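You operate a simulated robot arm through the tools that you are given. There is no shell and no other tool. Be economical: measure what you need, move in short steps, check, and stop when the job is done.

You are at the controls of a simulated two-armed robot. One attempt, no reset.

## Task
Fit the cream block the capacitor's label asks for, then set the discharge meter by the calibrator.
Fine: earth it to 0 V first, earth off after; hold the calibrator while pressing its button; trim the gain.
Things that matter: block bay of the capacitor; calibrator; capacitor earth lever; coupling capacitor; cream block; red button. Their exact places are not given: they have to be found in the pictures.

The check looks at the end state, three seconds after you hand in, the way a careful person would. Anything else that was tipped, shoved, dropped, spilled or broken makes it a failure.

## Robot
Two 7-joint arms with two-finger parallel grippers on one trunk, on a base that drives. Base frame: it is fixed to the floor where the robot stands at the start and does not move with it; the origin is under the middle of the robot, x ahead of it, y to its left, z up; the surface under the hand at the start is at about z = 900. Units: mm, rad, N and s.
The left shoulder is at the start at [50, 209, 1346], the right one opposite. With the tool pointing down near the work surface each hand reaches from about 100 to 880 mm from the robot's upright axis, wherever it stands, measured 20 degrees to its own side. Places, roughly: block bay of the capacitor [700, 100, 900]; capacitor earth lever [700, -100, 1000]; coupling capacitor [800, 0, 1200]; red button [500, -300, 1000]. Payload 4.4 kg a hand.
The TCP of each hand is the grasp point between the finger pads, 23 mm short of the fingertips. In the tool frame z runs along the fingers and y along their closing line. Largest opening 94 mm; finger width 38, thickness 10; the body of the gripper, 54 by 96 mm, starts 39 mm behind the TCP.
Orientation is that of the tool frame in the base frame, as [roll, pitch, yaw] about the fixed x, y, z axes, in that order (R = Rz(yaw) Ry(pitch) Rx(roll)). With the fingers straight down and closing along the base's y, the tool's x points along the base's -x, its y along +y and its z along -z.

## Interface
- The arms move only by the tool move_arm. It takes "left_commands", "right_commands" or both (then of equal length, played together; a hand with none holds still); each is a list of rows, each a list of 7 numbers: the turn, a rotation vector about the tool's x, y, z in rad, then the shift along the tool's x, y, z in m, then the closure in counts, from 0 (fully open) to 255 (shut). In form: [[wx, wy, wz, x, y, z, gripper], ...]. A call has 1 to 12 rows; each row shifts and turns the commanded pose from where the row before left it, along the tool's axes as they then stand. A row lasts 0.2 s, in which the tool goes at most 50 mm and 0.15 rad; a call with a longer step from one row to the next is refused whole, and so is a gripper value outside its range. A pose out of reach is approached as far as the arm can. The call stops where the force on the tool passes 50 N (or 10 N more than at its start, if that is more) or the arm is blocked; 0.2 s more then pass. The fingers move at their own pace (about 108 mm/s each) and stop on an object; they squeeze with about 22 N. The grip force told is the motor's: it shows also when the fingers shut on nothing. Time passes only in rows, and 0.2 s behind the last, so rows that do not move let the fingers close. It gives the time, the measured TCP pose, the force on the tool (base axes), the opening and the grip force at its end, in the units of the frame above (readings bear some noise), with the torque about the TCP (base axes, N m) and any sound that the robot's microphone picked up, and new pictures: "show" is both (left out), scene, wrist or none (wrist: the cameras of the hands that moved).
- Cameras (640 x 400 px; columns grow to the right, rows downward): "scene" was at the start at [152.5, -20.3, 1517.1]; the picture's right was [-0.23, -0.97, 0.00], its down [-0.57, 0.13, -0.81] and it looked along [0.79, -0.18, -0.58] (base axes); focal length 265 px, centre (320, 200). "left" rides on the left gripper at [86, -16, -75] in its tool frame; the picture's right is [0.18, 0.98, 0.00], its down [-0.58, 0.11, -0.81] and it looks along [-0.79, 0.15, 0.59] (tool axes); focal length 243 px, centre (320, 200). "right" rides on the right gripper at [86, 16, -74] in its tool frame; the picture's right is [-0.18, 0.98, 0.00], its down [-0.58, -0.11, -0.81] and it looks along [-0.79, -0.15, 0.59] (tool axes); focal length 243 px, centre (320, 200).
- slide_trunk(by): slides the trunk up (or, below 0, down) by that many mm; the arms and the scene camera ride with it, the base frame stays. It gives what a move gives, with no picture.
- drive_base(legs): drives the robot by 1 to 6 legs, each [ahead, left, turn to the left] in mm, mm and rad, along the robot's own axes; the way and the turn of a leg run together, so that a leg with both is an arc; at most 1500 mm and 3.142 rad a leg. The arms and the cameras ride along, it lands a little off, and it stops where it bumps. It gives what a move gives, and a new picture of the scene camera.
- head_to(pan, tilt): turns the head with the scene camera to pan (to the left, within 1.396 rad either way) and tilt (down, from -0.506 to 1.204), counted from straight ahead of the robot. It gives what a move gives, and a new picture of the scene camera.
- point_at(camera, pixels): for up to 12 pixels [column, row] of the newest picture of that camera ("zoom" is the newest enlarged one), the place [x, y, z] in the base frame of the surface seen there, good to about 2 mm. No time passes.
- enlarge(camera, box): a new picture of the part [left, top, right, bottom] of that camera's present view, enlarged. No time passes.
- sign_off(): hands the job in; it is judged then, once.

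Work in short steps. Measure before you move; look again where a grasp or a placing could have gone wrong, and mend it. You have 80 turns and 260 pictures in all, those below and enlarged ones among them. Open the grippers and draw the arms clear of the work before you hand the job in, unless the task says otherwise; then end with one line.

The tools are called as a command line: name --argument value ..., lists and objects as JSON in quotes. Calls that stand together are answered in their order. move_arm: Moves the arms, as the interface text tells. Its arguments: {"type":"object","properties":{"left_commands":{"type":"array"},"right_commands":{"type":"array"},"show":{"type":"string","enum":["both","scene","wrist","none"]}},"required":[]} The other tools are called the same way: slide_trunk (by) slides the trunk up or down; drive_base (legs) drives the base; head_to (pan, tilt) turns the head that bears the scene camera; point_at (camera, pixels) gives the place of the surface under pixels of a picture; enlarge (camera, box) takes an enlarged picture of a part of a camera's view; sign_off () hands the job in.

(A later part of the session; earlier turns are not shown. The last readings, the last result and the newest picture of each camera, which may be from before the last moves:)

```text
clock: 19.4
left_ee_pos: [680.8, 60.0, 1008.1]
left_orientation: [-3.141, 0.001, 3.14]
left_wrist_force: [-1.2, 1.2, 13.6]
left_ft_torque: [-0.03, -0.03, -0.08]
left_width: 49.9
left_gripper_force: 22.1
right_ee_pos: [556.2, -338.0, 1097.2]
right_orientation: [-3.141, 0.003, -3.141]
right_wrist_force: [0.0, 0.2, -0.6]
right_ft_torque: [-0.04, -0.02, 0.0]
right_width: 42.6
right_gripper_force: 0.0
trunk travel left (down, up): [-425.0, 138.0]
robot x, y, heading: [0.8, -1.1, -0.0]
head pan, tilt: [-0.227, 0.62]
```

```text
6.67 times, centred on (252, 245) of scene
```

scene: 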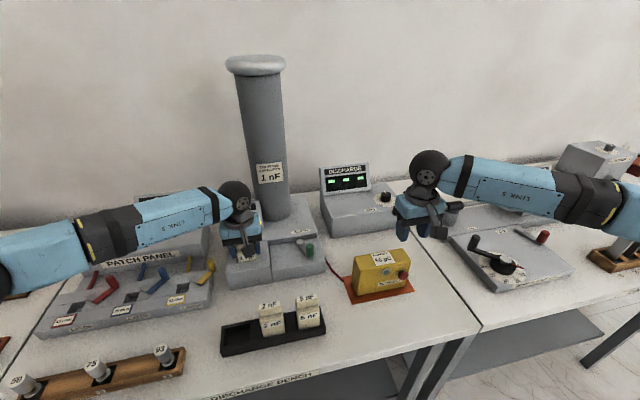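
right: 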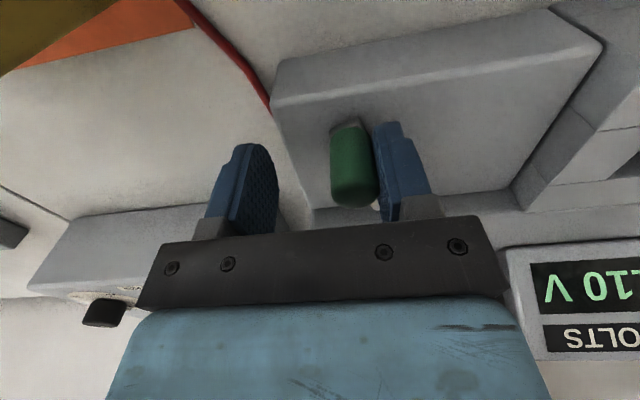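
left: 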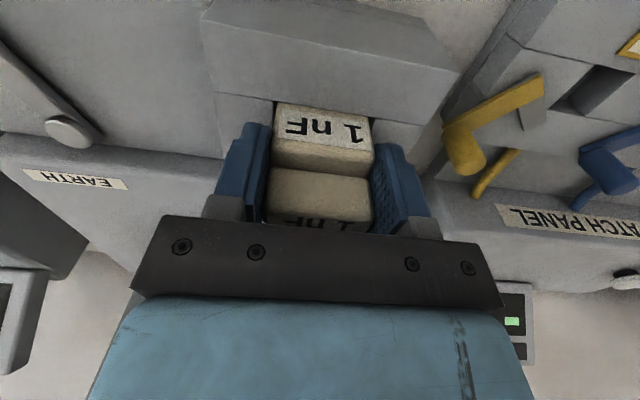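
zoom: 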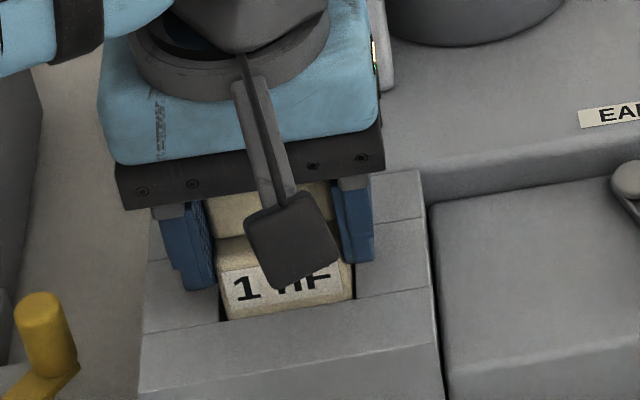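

13.6 N upward: it sits on the floor. I release and lift the left hand clear.

move_arm --left_commands '[[0, 0, 0, 0, 0, -0.002, 65], [0, 0, 0, 0, 0, 0, 65], [0, 0, 0, 0, 0, -0.03, 65], [0, 0, 0, 0, 0, -0.04, 65], [0, 0, 0, 0, 0, -0.045, 65], [0, 0, 0, 0.03, 0.03, 0, 65], [0, 0, 0, 0.03, 0.03, 0, 65], [0, 0, 0, 0.03, 0.03, 0, 65], [0, 0, 0, 0, 0, 0, 65]]'

enlarge --camera "scene" --box '[200, 190, 330, 290]'

point_at --camera "zoom" --pixels '[[540, 225], [540, 245], [525, 240], [555, 240], [490, 195], [245, 240], [245, 275]]'

```text
clock: 21.4
left_ee_pos: [593.5, 149.4, 1125.1]
left_orientation: [3.141, 0.0, 3.141]
left_wrist_force: [0.2, -1.3, -0.3]
left_ft_torque: [-0.03, 0.02, 0.01]
left_width: 70.1
left_gripper_force: 0.0
right_ee_pos: [559.6, -338.0, 1095.2]
right_orientation: [-3.141, 0.001, -3.14]
right_wrist_force: [0.5, 0.1, 0.1]
right_ft_torque: [0.01, 0.01, 0.0]
right_width: 42.5
right_gripper_force: 0.0
trunk travel left (down, up): [-425.0, 138.0]
robot x, y, heading: [4.3, 0.6, -0.001]
head pan, tilt: [-0.227, 0.62]
```

scene: 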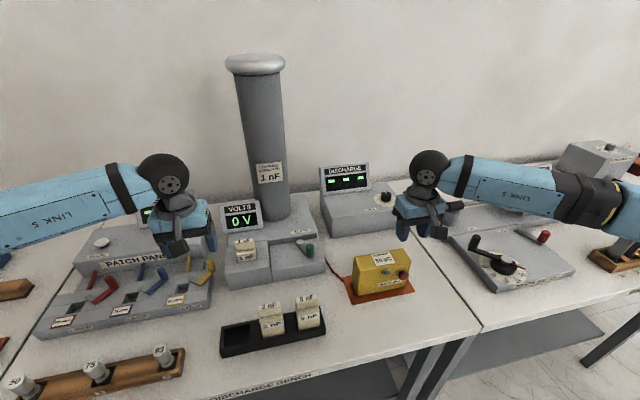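
left: 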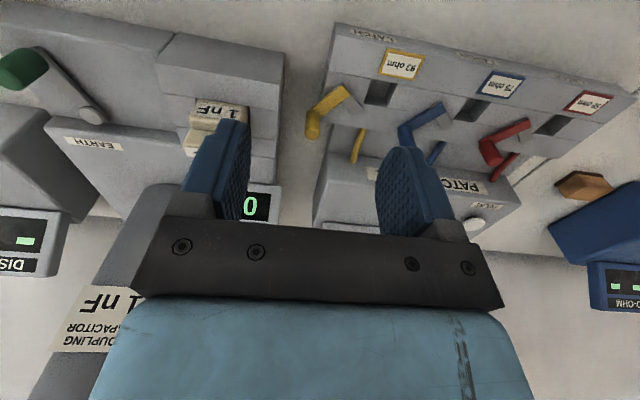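

```text
4.00 times, centred on (265, 240) of scene
```

zoom: 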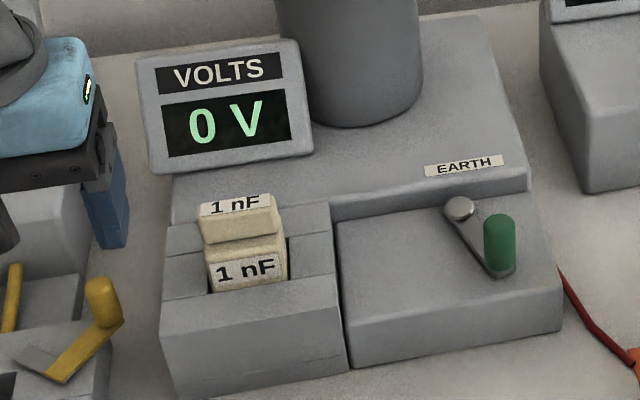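

```text
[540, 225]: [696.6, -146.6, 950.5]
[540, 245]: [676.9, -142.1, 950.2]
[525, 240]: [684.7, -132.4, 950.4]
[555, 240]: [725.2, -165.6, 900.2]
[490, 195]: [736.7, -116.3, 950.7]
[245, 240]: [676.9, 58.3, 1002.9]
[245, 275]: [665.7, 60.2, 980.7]
```

Block seated. I measure the lever handle's present position (zoom 500,240).

point_at --camera "zoom" --pixels '[[500, 225], [500, 245], [488, 240], [512, 240], [460, 208]]'

```text
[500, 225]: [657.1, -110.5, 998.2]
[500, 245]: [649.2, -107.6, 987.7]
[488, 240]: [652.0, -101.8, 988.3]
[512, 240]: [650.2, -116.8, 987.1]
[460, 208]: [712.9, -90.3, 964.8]
```

Handle centre ≈ (658,-110). I bring the right hand over it and descend straddling.

move_arm --right_commands '[[0, 0, 0, -0.0164, 0.038, 0, 150], [0, 0, 0, -0.0164, 0.038, 0, 150], [0, 0, 0, -0.0164, 0.038, 0, 150], [0, 0, 0, -0.0164, 0.038, 0, 150], [0, 0, 0, -0.0164, 0.038, 0, 150], [0, 0, 0, -0.0164, 0.038, 0, 150], [0, 0, 0, 0, 0, 0.03, 150], [0, 0, 0, 0, 0, 0.04, 150], [0, 0, 0, 0, 0, 0.036, 150], [0, 0, 0, 0, 0, 0, 150]]'

```text
clock: 23.6
left_ee_pos: [593.5, 149.3, 1124.7]
left_orientation: [3.14, 0.0, -3.141]
left_wrist_force: [-0.4, -0.1, -0.1]
left_ft_torque: [-0.03, -0.01, 0.0]
left_width: 69.8
left_gripper_force: 0.1
right_ee_pos: [657.3, -109.4, 990.4]
right_orientation: [3.141, -0.001, 3.141]
right_wrist_force: [1.2, 0.3, 1.1]
right_ft_torque: [0.0, 0.01, -0.05]
right_width: 38.6
right_gripper_force: 0.1
trunk travel left (down, up): [-425.0, 138.0]
robot x, y, heading: [0.0, 1.1, -0.003]
head pan, tilt: [-0.227, 0.62]
```

scene: 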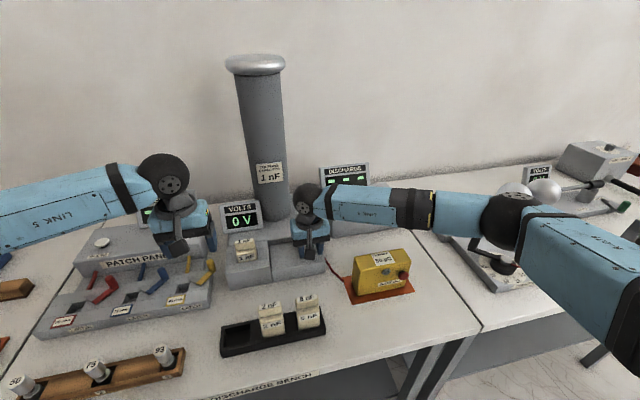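
right: 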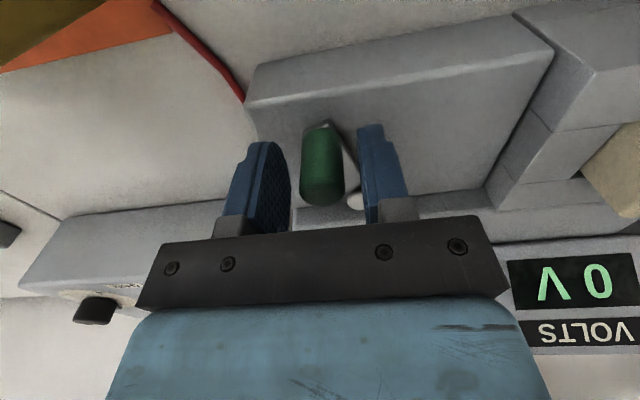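

The handle is between the fingers. I swing it back toward +y to its original place.

move_arm --right_commands '[[0, 0, 0, 0.001, 0.011, 0, 150], [0, 0, 0, 0.001, 0.011, 0, 150], [0, 0, 0, 0, 0.011, 0, 150], [0, 0, 0, -0.001, 0.011, 0, 150], [0, 0, 0, -0.001, 0.009, 0, 150], [0, 0, 0, 0, 0.006, 0, 150], [0, 0, 0, 0, 0, 0, 150], [0, 0, 0, 0, 0, 0, 150]]'

```text
clock: 25.4
left_ee_pos: [593.1, 147.0, 1126.5]
left_orientation: [3.14, 0.002, -3.142]
left_wrist_force: [-0.2, 0.9, 0.5]
left_ft_torque: [0.0, 0.01, -0.02]
left_width: 69.9
left_gripper_force: 0.1
right_ee_pos: [658.8, -55.2, 991.3]
right_orientation: [-3.141, -0.001, 3.138]
right_wrist_force: [-2.7, -23.8, 1.5]
right_ft_torque: [-0.36, 0.22, -0.08]
right_width: 49.3
right_gripper_force: 12.3
trunk travel left (down, up): [-425.0, 138.0]
robot x, y, heading: [0.2, -1.8, -0.002]
head pan, tilt: [-0.227, 0.62]
```

scene: 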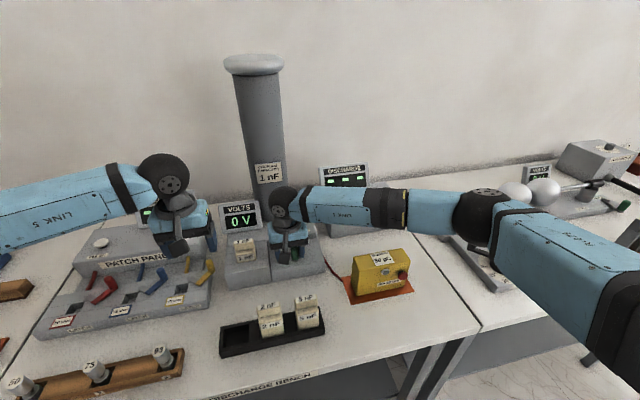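
right: 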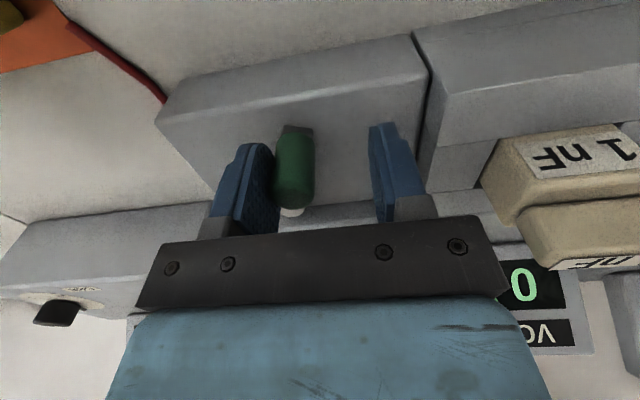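

At the stop (−24 N). I ease off, lift, and retreat right to view the lever and the calibrator.

move_arm --right_commands '[[0, 0, 0, 0, -0.01, 0, 150], [0, 0, 0, 0, 0, 0, 150], [0, 0, 0, 0, 0, -0.04, 150], [0, 0, 0, 0, 0, -0.05, 150], [0, 0, 0, 0.02, -0.04, -0.03, 150], [0, 0, 0, 0.02, -0.045, 0, 150], [0, 0, 0, 0.02, -0.045, 0, 150], [0, 0, 0, 0.02, -0.045, 0, 150], [0, 0, 0, 0.02, -0.045, 0, 150], [0, 0, 0, 0.02, -0.045, 0, 150], [0, 0, 0, 0.02, -0.045, 0, 150], [0, 0, 0, 0, 0, 0, 150]]'

enlarge --camera "scene" --box '[200, 190, 330, 290]'

enlarge --camera "scene" --box '[335, 235, 425, 310]'

enlarge --camera "right" --box '[200, 0, 640, 250]'

```text
refused: row 5 steps farther than a row can; nothing moved
```

```text
4.00 times, centred on (265, 240) of scene
```

zoom: 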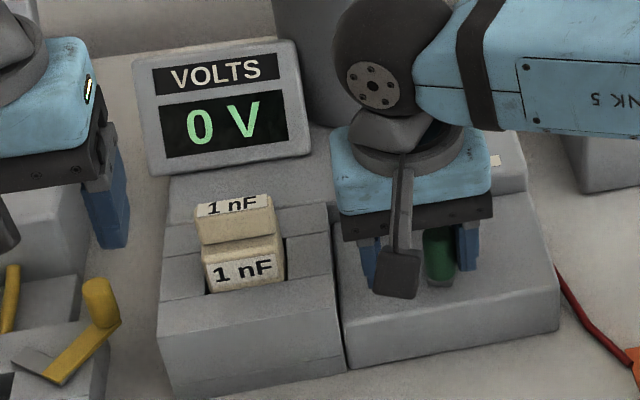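

```text
5.33 times, centred on (380, 272) of scene
```

zoom: 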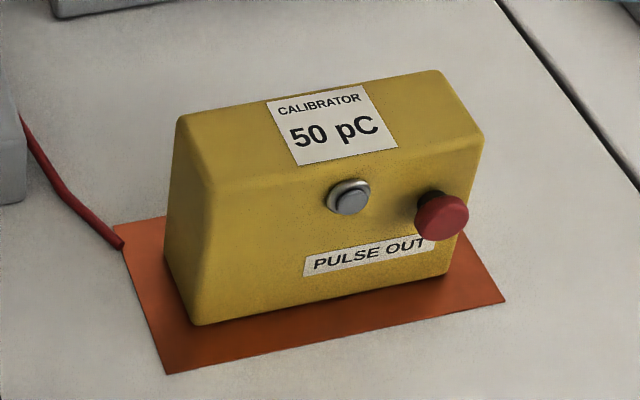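

```text
1.45 times, centred on (420, 125) of right
```

zoom: 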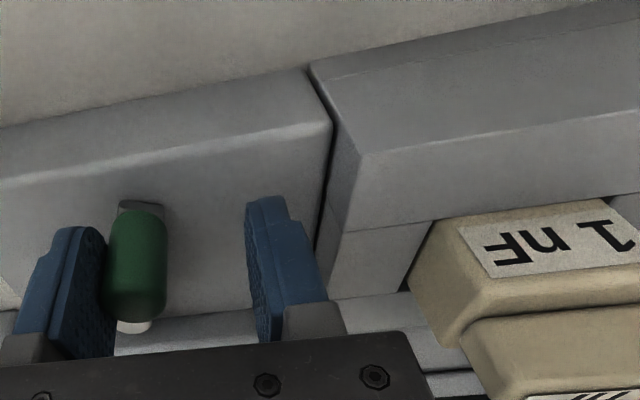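

Row 5 was too long; I repeat with smaller steps.

move_arm --right_commands '[[0, 0, 0, 0, -0.01, 0, 150], [0, 0, 0, 0, 0, 0, 150], [0, 0, 0, 0, 0, -0.04, 150], [0, 0, 0, 0, 0, -0.045, 150], [0, 0, 0, 0.01, -0.035, -0.03, 150], [0, 0, 0, 0.02, -0.045, 0, 150], [0, 0, 0, 0.02, -0.045, 0, 150], [0, 0, 0, 0.02, -0.045, 0, 150], [0, 0, 0, 0.02, -0.045, 0, 150], [0, 0, 0, 0.02, -0.045, 0, 150], [0, 0, 0, 0.02, -0.045, 0, 150], [0, 0, 0, 0, 0, 0, 150]]'

enlarge --camera "scene" --box '[335, 235, 425, 310]'

point_at --camera "zoom" --pixels '[[440, 215], [425, 195], [350, 195], [210, 180], [205, 310], [460, 165], [445, 265], [183, 125], [435, 78], [480, 135], [330, 140], [300, 240]]'

enlarge --camera "scene" --box '[310, 150, 420, 240]'

point_at --camera "zoom" --pixels '[[440, 265], [440, 295], [425, 280], [460, 280], [440, 250], [400, 300], [200, 150], [500, 300]]'

```text
clock: 28.0
left_ee_pos: [594.6, 150.6, 1124.4]
left_orientation: [-3.139, -0.001, -3.14]
left_wrist_force: [0.8, 0.1, -0.6]
left_ft_torque: [0.01, 0.03, 0.0]
left_width: 69.9
left_gripper_force: 0.0
right_ee_pos: [527.4, -363.6, 1106.9]
right_orientation: [3.14, 0.001, -3.141]
right_wrist_force: [0.3, -0.5, 0.0]
right_ft_torque: [-0.04, 0.05, 0.01]
right_width: 38.5
right_gripper_force: 0.1
trunk travel left (down, up): [-425.0, 138.0]
robot x, y, heading: [3.7, -0.5, 0.002]
head pan, tilt: [-0.227, 0.62]
```

scene: 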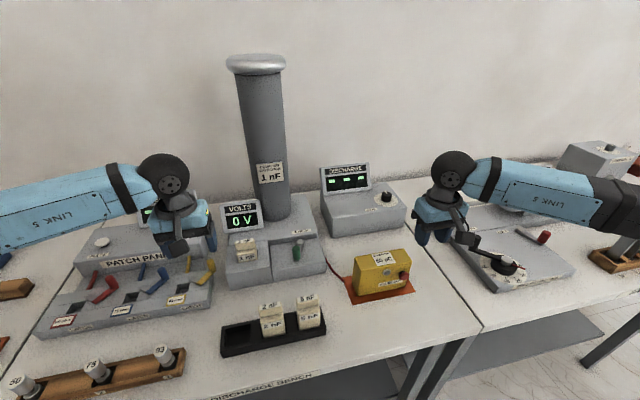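
right: 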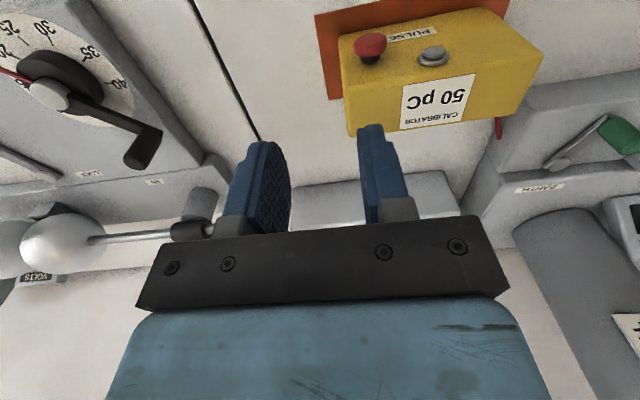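

```text
5.33 times, centred on (380, 272) of scene
```

zoom: 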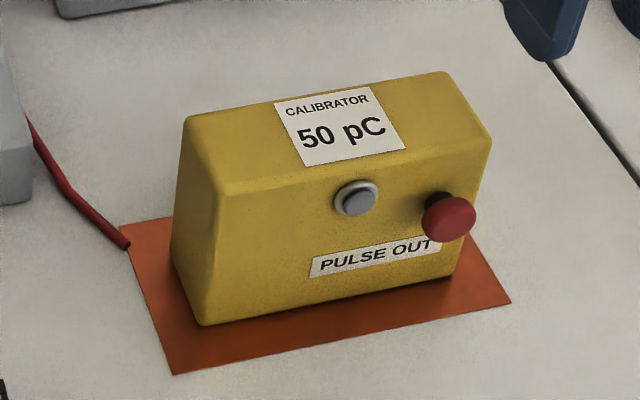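

```text
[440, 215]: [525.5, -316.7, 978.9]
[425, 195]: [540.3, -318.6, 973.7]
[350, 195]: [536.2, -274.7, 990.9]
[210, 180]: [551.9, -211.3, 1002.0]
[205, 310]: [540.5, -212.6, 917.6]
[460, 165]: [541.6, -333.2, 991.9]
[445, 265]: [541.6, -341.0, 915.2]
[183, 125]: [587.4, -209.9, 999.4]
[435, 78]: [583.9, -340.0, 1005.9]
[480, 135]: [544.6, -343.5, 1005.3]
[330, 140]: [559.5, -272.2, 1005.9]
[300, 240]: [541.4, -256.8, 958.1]
```

```text
4.44 times, centred on (365, 195) of scene
```

zoom: 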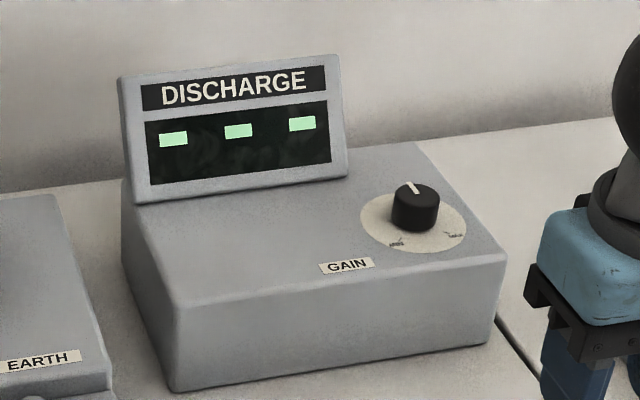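

```text
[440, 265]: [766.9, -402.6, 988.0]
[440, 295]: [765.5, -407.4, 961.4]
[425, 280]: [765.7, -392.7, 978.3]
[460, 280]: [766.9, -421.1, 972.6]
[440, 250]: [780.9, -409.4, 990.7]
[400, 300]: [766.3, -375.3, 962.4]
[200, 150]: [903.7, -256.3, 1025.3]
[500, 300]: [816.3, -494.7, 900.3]
```

VOLTS 0, lever back at (298,250). Calibrator: x 541–592, y −344…−210, top z 1006; red button front at (523,−320,979), pressed along +x; gain knob at (780,−407). I'll hold the box with the left hand (fingers closing along x, at y≈−235) and press with the right hand tilted 45°. First both hands turn in place.

move_arm --left_commands '[[0, 0, 0.1428, 0, 0, 0, 0], [0, 0, 0.1428, 0, 0, 0, 0], [0, 0, 0.1428, 0, 0, 0, 0], [0, 0, 0.1428, 0, 0, 0, 0], [0, 0, 0.1428, 0, 0, 0, 0], [0, 0, 0.1428, 0, 0, 0, 0], [0, 0, 0.1428, 0, 0, 0, 0], [0, 0, 0.1428, 0, 0, 0, 0], [0, 0, 0.1428, 0, 0, 0, 0], [0, 0, 0.1428, 0, 0, 0, 0], [0, 0, 0.1428, 0, 0, 0, 0], [0, 0, 0, 0, 0, 0, 0]]' --right_commands '[[0, -0.131, 0, 0.015, 0, 0, 255], [0, -0.131, 0, 0.015, 0, 0, 255], [0, -0.131, 0, 0.015, 0, 0, 255], [0, -0.131, 0, 0.015, 0, 0, 255], [0, -0.131, 0, 0.015, 0, 0, 255], [0, -0.131, 0, 0.015, 0, 0, 255], [0, 0, 0, 0, 0, 0, 255], [0, 0, 0, 0, 0, 0, 255], [0, 0, 0, 0, 0, 0, 255], [0, 0, 0, 0, 0, 0, 255], [0, 0, 0, 0, 0, 0, 255], [0, 0, 0, 0, 0, 0, 255]]' --show "scene"

```text
clock: 30.6
left_ee_pos: [592.3, 149.5, 1125.2]
left_orientation: [-3.141, 0.0, 2.143]
left_wrist_force: [0.5, 0.4, 0.4]
left_ft_torque: [0.0, 0.0, -0.01]
left_width: 93.7
left_gripper_force: 0.1
left hand out of reach, approached as far as the arm can: row 8, 9, 10, 11
right_ee_pos: [443.8, -366.2, 1078.4]
right_orientation: [3.141, 0.788, -3.141]
right_wrist_force: [-0.8, -0.6, 0.9]
right_ft_torque: [0.02, -0.01, 0.01]
right_width: 0.0
right_gripper_force: 21.4
trunk travel left (down, up): [-425.0, 138.0]
robot x, y, heading: [1.4, 1.2, -0.002]
head pan, tilt: [-0.227, 0.62]
```

scene: 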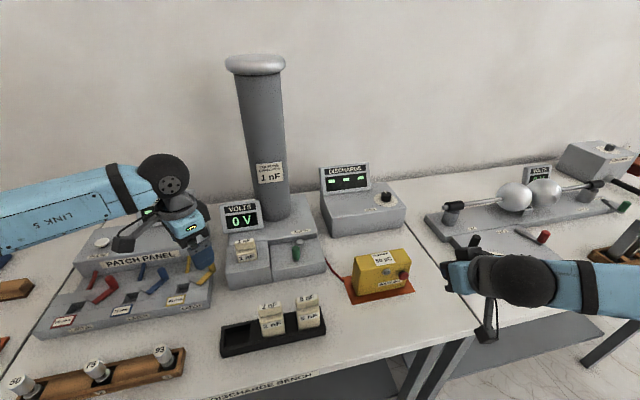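

The left turn stopped at 57°; reaching across the body should free more. I test one small step (−40 mm along tool x) to see which frame holds.

move_arm --left_commands '[[0, 0, 0, -0.04, 0, 0, 0], [0, 0, 0, 0, 0, 0, 0]]' --show "none"

```text
clock: 31.2
left_ee_pos: [614.8, 117.8, 1126.5]
left_orientation: [3.141, 0.002, 2.144]
left_wrist_force: [-0.5, -0.3, -0.6]
left_ft_torque: [-0.05, -0.02, -0.02]
left_width: 94.1
left_gripper_force: 0.1
right_ee_pos: [444.4, -364.1, 1079.6]
right_orientation: [-3.14, 0.789, -3.139]
right_wrist_force: [0.5, -0.2, 0.5]
right_ft_torque: [0.0, -0.01, -0.01]
right_width: 0.2
right_gripper_force: 21.9
trunk travel left (down, up): [-425.0, 138.0]
robot x, y, heading: [-1.8, 1.5, -0.002]
head pan, tilt: [-0.227, 0.62]
```

The commanded frame follows the reached one (yaw 2.14). I translate the left hand across to above the calibrator's left end.

move_arm --left_commands '[[0, 0, 0, -0.0337, -0.029, 0, 0], [0, 0, 0, -0.0337, -0.029, 0, 0], [0, 0, 0, -0.0337, -0.029, 0, 0], [0, 0, 0, -0.0337, -0.029, 0, 0], [0, 0, 0, -0.0337, -0.029, 0, 0], [0, 0, 0, -0.0337, -0.029, 0, 0], [0, 0, 0, -0.0337, -0.029, 0, 0], [0, 0, 0, -0.0337, -0.029, 0, 0], [0, 0, 0, 0, 0, 0, 0]]' --show "scene"

```text
clock: 33.2
left_ee_pos: [566.2, -234.8, 1126.1]
left_orientation: [-3.141, 0.0, 2.142]
left_wrist_force: [0.0, 0.4, -0.5]
left_ft_torque: [-0.03, 0.02, -0.01]
left_width: 94.1
left_gripper_force: 0.1
right_ee_pos: [445.4, -365.9, 1078.8]
right_orientation: [-3.137, 0.784, -3.14]
right_wrist_force: [-0.6, -0.5, -0.5]
right_ft_torque: [-0.02, 0.0, 0.0]
right_width: 0.1
right_gripper_force: 22.0
trunk travel left (down, up): [-425.0, 138.0]
robot x, y, heading: [-1.3, -1.9, -0.001]
head pan, tilt: [-0.227, 0.62]
```

scene: 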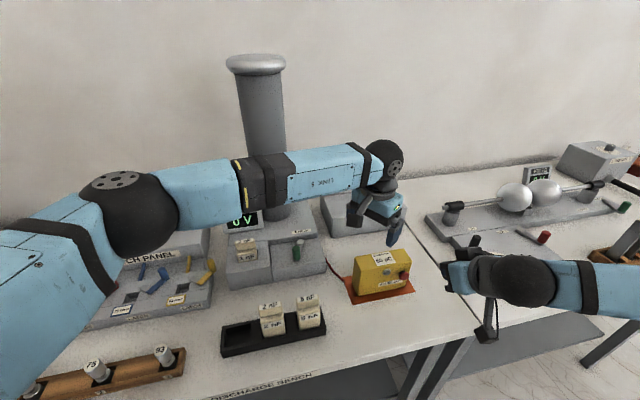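

Reached. Now the remaining yaw of 0.571 rad about tool z.

move_arm --left_commands '[[0, 0, 0.1428, 0, 0, 0, 0], [0, 0, 0.1428, 0, 0, 0, 0], [0, 0, 0.1428, 0, 0, 0, 0], [0, 0, 0.1428, 0, 0, 0, 0], [0, 0, 0, 0, 0, 0, 0]]'

```text
clock: 34.4
left_ee_pos: [564.2, -236.0, 1124.6]
left_orientation: [3.14, 0.001, 2.0]
left_wrist_force: [-0.4, 0.0, -0.7]
left_ft_torque: [-0.02, 0.0, 0.03]
left_width: 94.2
left_gripper_force: 0.2
left hand out of reach, approached as far as the arm can: row 2, 3, 4
right_ee_pos: [444.0, -366.5, 1078.4]
right_orientation: [-3.141, 0.787, -3.141]
right_wrist_force: [0.2, 0.2, 0.2]
right_ft_torque: [0.0, 0.0, 0.01]
right_width: 0.0
right_gripper_force: 22.3
trunk travel left (down, up): [-425.0, 138.0]
robot x, y, heading: [1.3, 1.7, -0.002]
head pan, tilt: [-0.227, 0.62]
```

scene: 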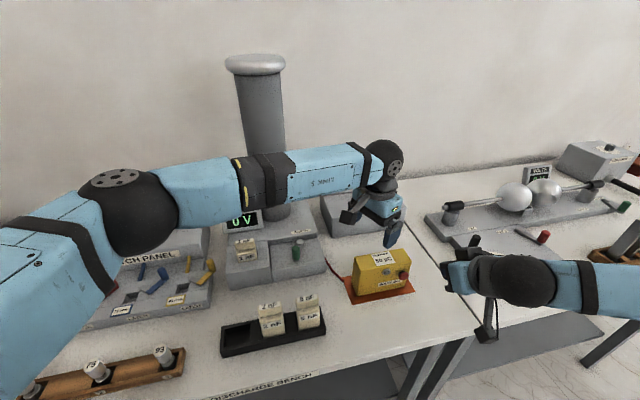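
left: 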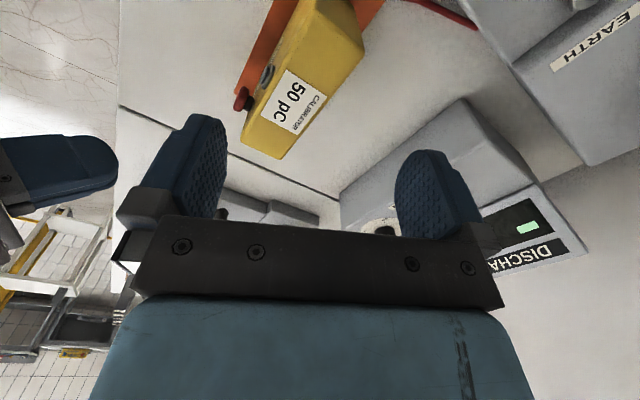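

The wrist limit stops it at yaw 2.0. I try the other way round (yaw → −1.57), rotating about −tool z.

move_arm --left_commands '[[0, 0, -0.15, 0, 0, 0, 0], [0, 0, -0.15, 0, 0, 0, 0], [0, 0, -0.15, 0, 0, 0, 0], [0, 0, -0.15, 0, 0, 0, 0], [0, 0, -0.15, 0, 0, 0, 0], [0, 0, -0.15, 0, 0, 0, 0], [0, 0, -0.15, 0, 0, 0, 0], [0, 0, -0.15, 0, 0, 0, 0], [0, 0, -0.15, 0, 0, 0, 0], [0, 0, -0.15, 0, 0, 0, 0], [0, 0, -0.15, 0, 0, 0, 0], [0, 0, -0.15, 0, 0, 0, 0]]' --show "none"

move_arm --left_commands '[[0, 0, -0.15, 0, 0, 0, 0], [0, 0, -0.15, 0, 0, 0, 0], [0, 0, -0.15, 0, 0, 0, 0], [0, 0, -0.15, 0, 0, 0, 0], [0, 0, -0.15, 0, 0, 0, 0], [0, 0, -0.15, 0, 0, 0, 0], [0, 0, 0, 0, 0, 0, 0]]'

```text
clock: 37.0
left_ee_pos: [565.0, -235.4, 1126.5]
left_orientation: [3.141, 0.0, -2.482]
left_wrist_force: [-0.1, -0.3, 0.4]
left_ft_torque: [0.0, -0.01, 0.0]
left_width: 93.9
left_gripper_force: 0.0
right_ee_pos: [443.8, -367.4, 1078.2]
right_orientation: [3.14, 0.786, 3.14]
right_wrist_force: [-0.2, -0.3, -0.3]
right_ft_torque: [-0.02, 0.0, 0.03]
right_width: 0.0
right_gripper_force: 21.4
trunk travel left (down, up): [-425.0, 138.0]
robot x, y, heading: [3.1, 0.7, -0.0]
head pan, tilt: [-0.227, 0.62]
```

```text
clock: 38.6
left_ee_pos: [565.0, -236.4, 1125.2]
left_orientation: [-3.141, -0.001, -1.582]
left_wrist_force: [-0.1, 0.3, -0.4]
left_ft_torque: [-0.01, 0.0, 0.02]
left_width: 93.9
left_gripper_force: 0.0
right_ee_pos: [443.9, -366.3, 1077.3]
right_orientation: [-3.141, 0.786, -3.141]
right_wrist_force: [0.1, 0.3, 0.5]
right_ft_torque: [-0.03, -0.01, -0.01]
right_width: 0.1
right_gripper_force: 21.6
trunk travel left (down, up): [-425.0, 138.0]
robot x, y, heading: [-3.6, 0.1, 0.003]
head pan, tilt: [-0.227, 0.62]
```

scene: 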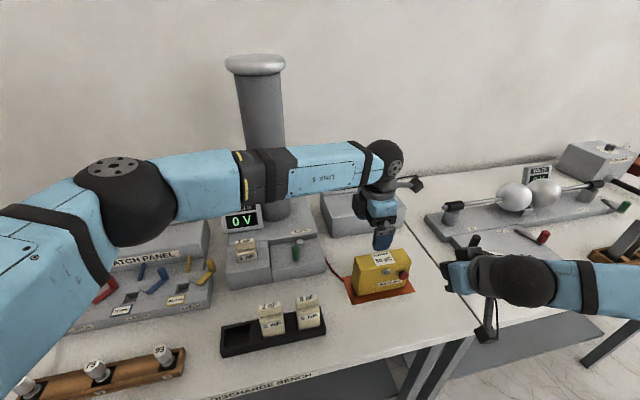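
left: 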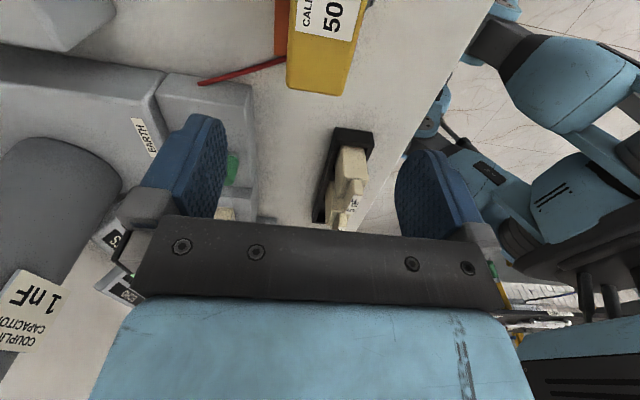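

Yaw −1.58 reached. I measure the box's two long top edges in the left view to centre the grip.

point_at --camera "left" --pixels '[[291, 70], [352, 70], [348, 90], [290, 88], [320, 60], [318, 88], [294, 40], [358, 30]]'

```text
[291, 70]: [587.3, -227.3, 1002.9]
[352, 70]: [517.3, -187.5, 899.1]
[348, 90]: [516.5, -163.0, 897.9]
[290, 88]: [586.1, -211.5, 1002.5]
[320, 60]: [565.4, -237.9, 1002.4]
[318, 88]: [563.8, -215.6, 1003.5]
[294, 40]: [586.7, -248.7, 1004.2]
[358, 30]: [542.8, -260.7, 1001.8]
```

Box x ≈ 540–589, centre 565: aligned. Left hand descends to z 986 without closing.

move_arm --left_commands '[[0, 0, 0, 0, 0, 0.04, 0], [0, 0, 0, 0, 0, 0.04, 0], [0, 0, 0, 0, 0, 0.04, 0], [0, 0, 0, 0, 0, 0.019, 0], [0, 0, 0, 0, 0, 0, 0]]'

enlarge --camera "scene" --box '[300, 150, 440, 310]'

```text
clock: 39.8
left_ee_pos: [566.2, -237.5, 986.0]
left_orientation: [3.141, 0.002, -1.585]
left_wrist_force: [0.1, 0.1, -0.6]
left_ft_torque: [0.01, -0.02, 0.0]
left_width: 94.2
left_gripper_force: 0.1
right_ee_pos: [443.2, -366.4, 1078.2]
right_orientation: [-3.141, 0.788, 3.14]
right_wrist_force: [-0.1, -0.4, 0.0]
right_ft_torque: [0.02, 0.0, -0.01]
right_width: 0.0
right_gripper_force: 22.2
trunk travel left (down, up): [-425.0, 138.0]
robot x, y, heading: [1.1, 1.2, -0.001]
head pan, tilt: [-0.227, 0.62]
```

scene: 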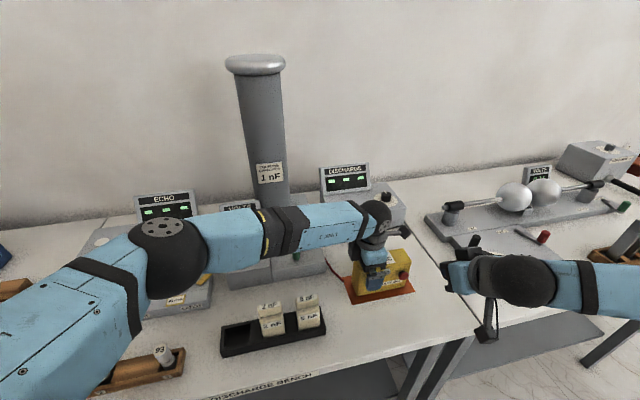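
left: 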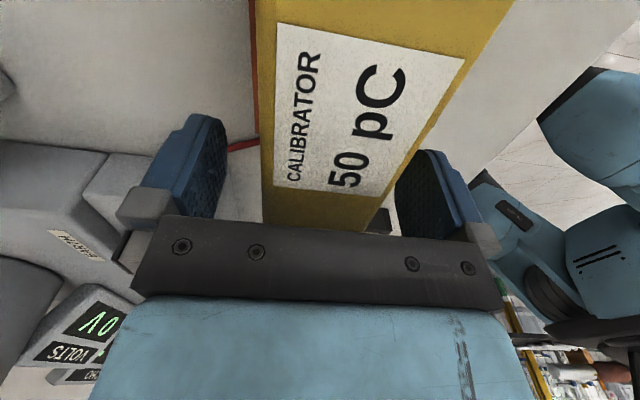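

```text
2.50 times, centred on (370, 230) of scene
```

zoom: 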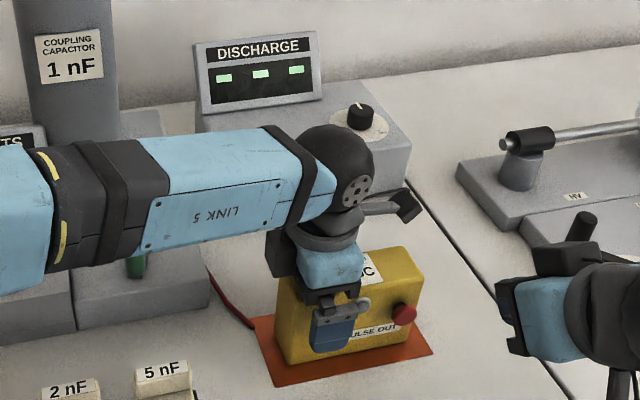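

Straddling fine; I shift 4 mm left from the connector, close on the box, and move the right hand toward the pre-press place (TCP ≈ (470,−320,985)).

move_arm --left_commands '[[0, 0, 0, -0.004, 0, 0, 0], [0, 0, 0, 0, 0, 0, 255], [0, 0, 0, 0, 0, 0, 255], [0, 0, 0, 0, 0, 0, 255], [0, 0, 0, 0, 0, 0, 255], [0, 0, 0, 0, 0, 0, 255]]' --right_commands '[[0, 0, 0, 0, 0, 0, 255], [0, 0, 0, 0, 0.015, 0, 255], [0, 0, 0, 0.015, 0.015, 0.02, 255], [0, 0, 0, 0.015, 0.016, 0.02, 255], [0, 0, 0, 0.017, 0, 0.02, 255], [0, 0, 0, 0, 0, 0, 255]]'

enlarge --camera "scene" --box '[320, 200, 460, 320]'

```text
clock: 41.2
left_ee_pos: [565.0, -233.1, 986.6]
left_orientation: [3.14, -0.001, -1.584]
left_wrist_force: [-1.0, -0.1, 2.3]
left_ft_torque: [-0.2, 0.09, -0.02]
left_width: 49.7
left_gripper_force: 22.2
right_ee_pos: [450.2, -332.3, 1057.4]
right_orientation: [3.14, 0.79, -3.128]
right_wrist_force: [0.2, -0.5, 0.3]
right_ft_torque: [0.01, -0.01, 0.01]
right_width: 0.0
right_gripper_force: 22.0
right hand out of reach, approached as far as the arm can: row 3, 4, 5
trunk travel left (down, up): [-425.0, 138.0]
robot x, y, heading: [-0.6, 0.8, 0.0]
head pan, tilt: [-0.227, 0.62]
```

scene: 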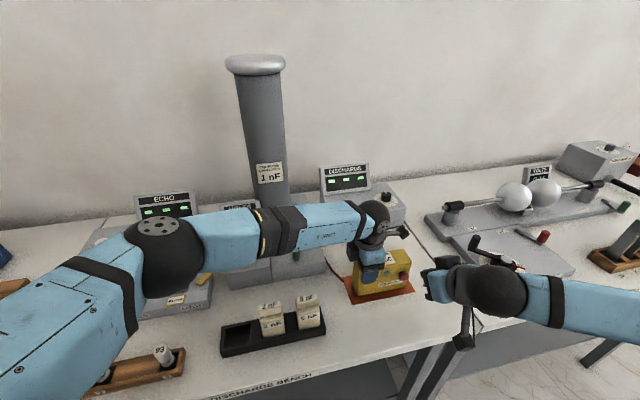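
right: 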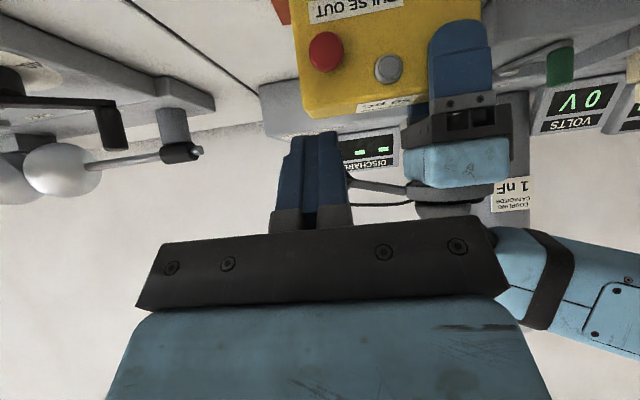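
left: 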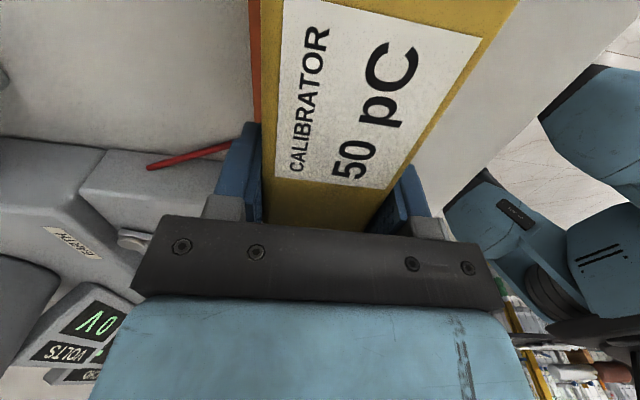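

```text
3.33 times, centred on (390, 260) of scene
```

zoom: 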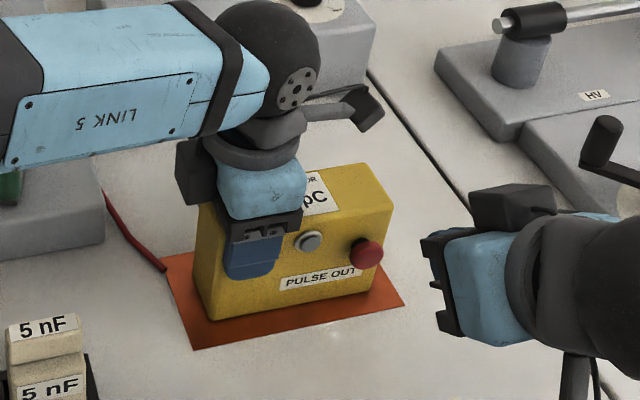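

Box is gripped (49.7 mm), and DISCHARGE is visible. The right arm can't get low with a 45° tilt, so I reduce the tilt to ~0.4 rad first.

move_arm --right_commands '[[0, 0.13, 0, 0, 0, 0, 255], [0, 0.13, 0, 0, 0, 0, 255], [0, 0.13, 0, 0, 0, 0, 255], [0, 0, 0, 0, 0, 0, 255]]' --show "none"

```text
clock: 42.2
left_ee_pos: [566.5, -233.2, 986.4]
left_orientation: [3.14, 0.0, -1.584]
left_wrist_force: [-1.4, -1.4, 1.9]
left_ft_torque: [-0.24, 0.1, -0.05]
left_width: 49.8
left_gripper_force: 22.1
right_ee_pos: [449.7, -332.2, 1057.4]
right_orientation: [-3.141, 0.396, 3.141]
right_wrist_force: [-0.1, -0.4, -0.4]
right_ft_torque: [0.01, 0.02, 0.0]
right_width: 0.0
right_gripper_force: 22.3
trunk travel left (down, up): [-425.0, 138.0]
robot x, y, heading: [-0.9, -1.5, 0.002]
head pan, tilt: [-0.227, 0.62]
```

Tilt is now 0.396. I move to pre-press (470,−321,993).

move_arm --right_commands '[[0, 0, 0, 0.002, 0.004, 0.022, 255], [0, 0, 0, 0.002, 0.004, 0.022, 255], [0, 0, 0, 0.002, 0.003, 0.023, 255], [0, 0, 0, 0, 0, 0, 255]]'

enlarge --camera "right" --box '[220, 0, 520, 200]'

enlarge --camera "scene" --box '[310, 150, 450, 310]'

```text
clock: 43.2
left_ee_pos: [566.0, -230.4, 986.6]
left_orientation: [3.141, 0.0, -1.585]
left_wrist_force: [0.2, -0.4, 2.5]
left_ft_torque: [-0.27, 0.07, -0.12]
left_width: 50.1
left_gripper_force: 21.9
right_ee_pos: [469.3, -321.2, 994.1]
right_orientation: [3.14, 0.394, -3.14]
right_wrist_force: [0.1, 1.0, 0.1]
right_ft_torque: [0.01, -0.02, 0.01]
right_width: 0.0
right_gripper_force: 22.0
trunk travel left (down, up): [-425.0, 138.0]
robot x, y, heading: [2.4, -1.1, 0.004]
head pan, tilt: [-0.227, 0.62]
```

scene: 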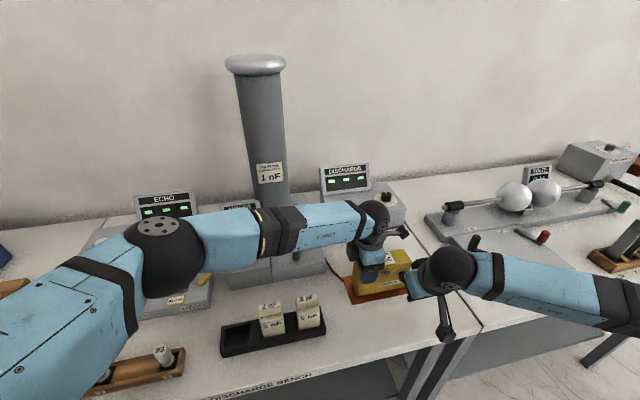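
right: 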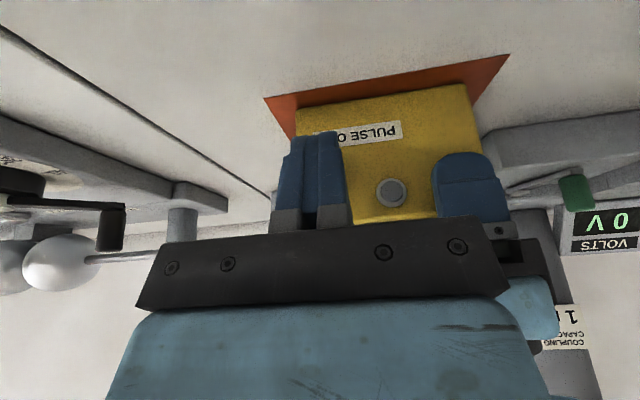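

```text
2.00 times, centred on (370, 100) of right
```

zoom: 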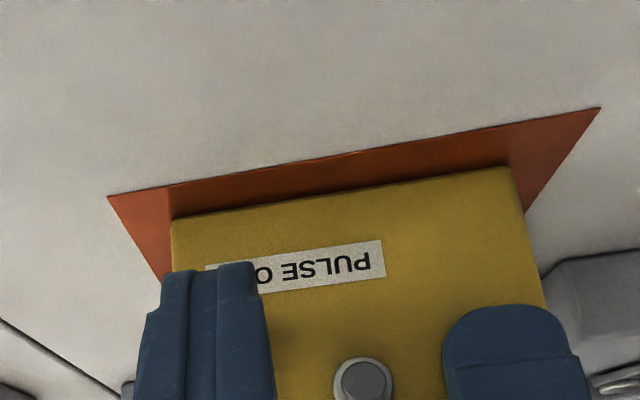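

```text
2.50 times, centred on (380, 230) of scene
```

zoom: 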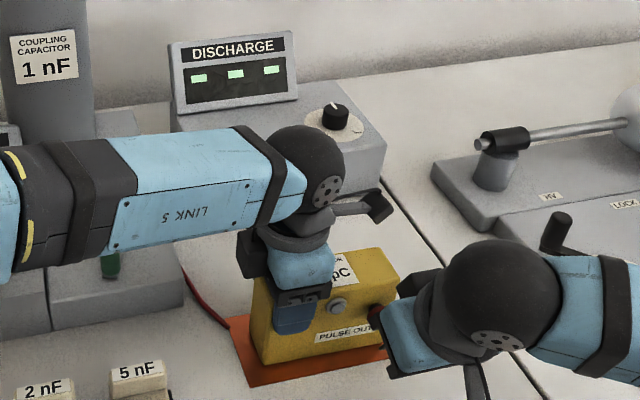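

Fingertips are in front of the button. I advance along base +x: 18 mm, then small steps to press.

move_arm --right_commands '[[0, 0, 0, -0.0092, 0, 0.0039, 255], [0, 0, 0, -0.0092, 0, 0.0039, 255], [0, 0, 0, -0.0037, 0, 0.0016, 255], [0, 0, 0, -0.0028, 0, 0.0012, 255], [0, 0, 0, -0.0028, 0, 0.0012, 255], [0, 0, 0, 0, 0, 0, 255]]'

enlarge --camera "scene" --box '[310, 150, 450, 310]'

```text
clock: 44.6
left_ee_pos: [565.3, -232.3, 986.3]
left_orientation: [3.142, 0.0, -1.585]
left_wrist_force: [-0.1, 0.1, 2.4]
left_ft_torque: [-0.14, 0.17, 0.06]
left_width: 49.9
left_gripper_force: 21.6
right_ee_pos: [499.2, -320.5, 993.3]
right_orientation: [3.141, 0.396, 3.141]
right_wrist_force: [-2.1, -0.7, 0.3]
right_ft_torque: [-0.02, 0.01, 0.02]
right_width: 0.0
right_gripper_force: 22.2
trunk travel left (down, up): [-425.0, 138.0]
robot x, y, heading: [1.3, 2.0, 0.001]
head pan, tilt: [-0.227, 0.62]
```

scene: 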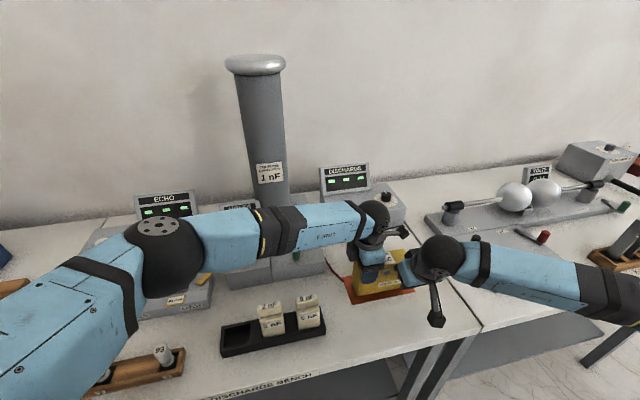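
right: 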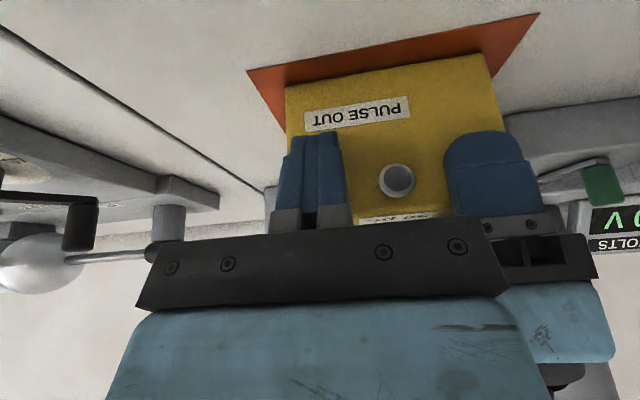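

```text
2.50 times, centred on (380, 230) of scene
```

zoom: 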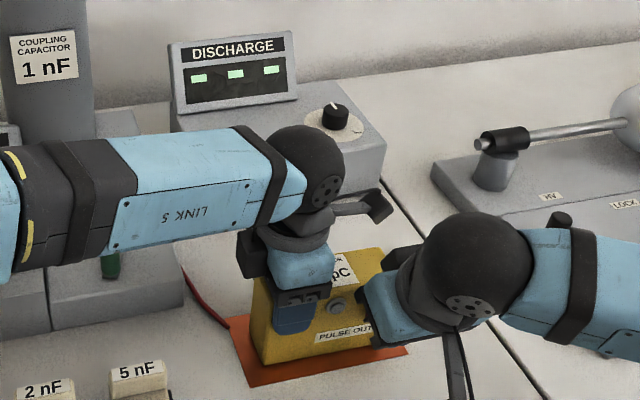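

Slight contact (−2 N). I press a further ~6 mm in small steps, watching force and the display.

move_arm --right_commands '[[0, 0, 0, -0.0018, 0, 0.0008, 255], [0, 0, 0, -0.0018, 0, 0.0008, 255], [0, 0, 0, -0.0018, 0, 0.0008, 255], [0, 0, 0, 0, 0, 0, 255]]' --show "scene"

enlarge --camera "scene" --box '[310, 150, 450, 310]'

```text
clock: 45.6
left_ee_pos: [566.9, -231.1, 986.7]
left_orientation: [-3.139, 0.0, -1.582]
left_wrist_force: [10.6, -1.2, 0.8]
left_ft_torque: [-0.12, 0.01, 0.91]
left_width: 50.0
left_gripper_force: 22.0
right_ee_pos: [504.7, -321.0, 992.4]
right_orientation: [-3.141, 0.396, 3.14]
right_wrist_force: [-12.4, 1.7, 3.3]
right_ft_torque: [0.05, 0.04, 0.05]
right_width: 0.0
right_gripper_force: 21.7
trunk travel left (down, up): [-425.0, 138.0]
robot x, y, heading: [-4.5, 1.6, -0.001]
head pan, tilt: [-0.227, 0.62]
heard: click
```

scene: 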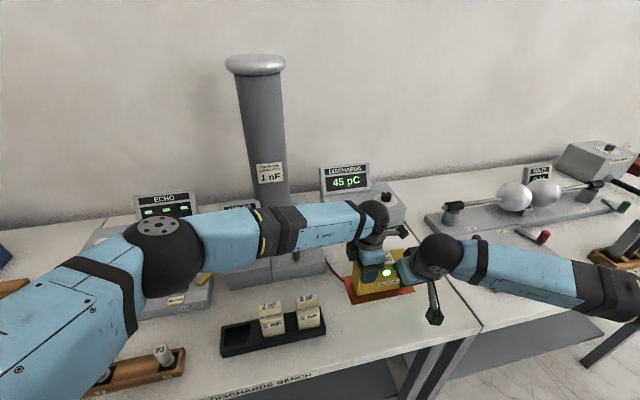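

```text
2.50 times, centred on (380, 230) of scene
```

zoom: 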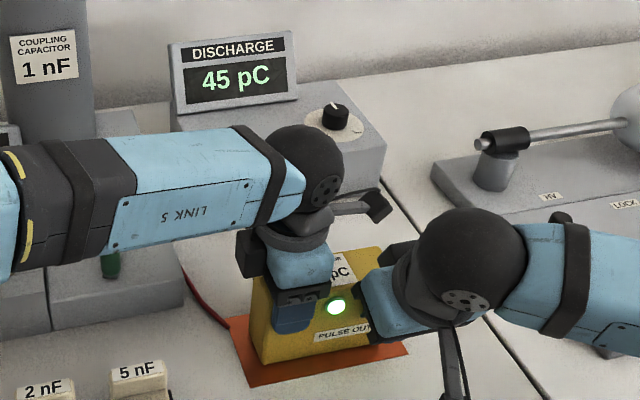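

Click heard, lamp green, DISCHARGE reads 45 pC; it must be trimmed to 50. I release the button and see whether the output stays on.

move_arm --right_commands '[[0, 0, 0, 0.0092, 0, -0.0039, 255], [0, 0, 0, 0.0184, 0, -0.0078, 255], [0, 0, 0, 0.0184, 0, -0.0078, 255], [0, 0, 0, 0, 0, 0, 255]]' --show "scene"

enlarge --camera "scene" --box '[315, 155, 415, 235]'

point_at --camera "zoom" --pixels '[[460, 230], [460, 260], [445, 250], [480, 250], [455, 205], [480, 215], [440, 215], [462, 275], [420, 270], [510, 270]]'

```text
clock: 46.6
left_ee_pos: [564.9, -232.5, 986.3]
left_orientation: [-3.141, 0.0, -1.584]
left_wrist_force: [-1.5, 1.2, 2.6]
left_ft_torque: [0.17, -0.02, 0.0]
left_width: 49.8
left_gripper_force: 21.6
right_ee_pos: [455.8, -321.2, 993.1]
right_orientation: [-3.141, 0.397, 3.141]
right_wrist_force: [0.3, -0.5, -0.2]
right_ft_torque: [0.0, -0.01, -0.01]
right_width: 0.0
right_gripper_force: 22.1
trunk travel left (down, up): [-425.0, 138.0]
robot x, y, heading: [-2.4, -2.2, 0.005]
head pan, tilt: [-0.227, 0.62]
```

scene: 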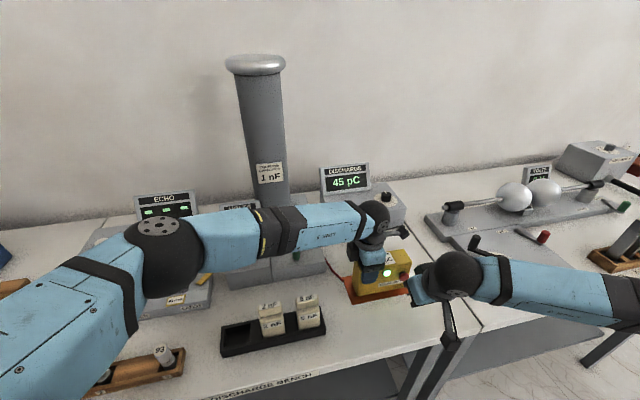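

```text
5.00 times, centred on (365, 195) of scene
```

zoom: 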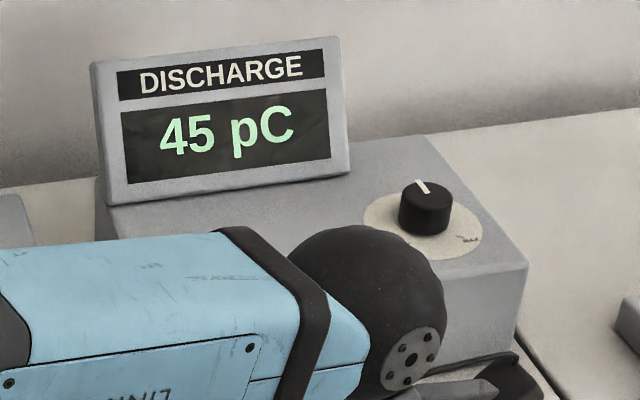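

```text
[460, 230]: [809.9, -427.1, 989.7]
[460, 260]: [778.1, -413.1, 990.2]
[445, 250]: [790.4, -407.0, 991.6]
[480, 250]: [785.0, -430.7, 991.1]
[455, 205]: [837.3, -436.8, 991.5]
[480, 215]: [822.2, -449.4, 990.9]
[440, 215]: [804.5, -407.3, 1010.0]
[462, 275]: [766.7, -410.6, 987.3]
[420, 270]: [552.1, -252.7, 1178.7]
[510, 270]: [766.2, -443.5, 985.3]
```

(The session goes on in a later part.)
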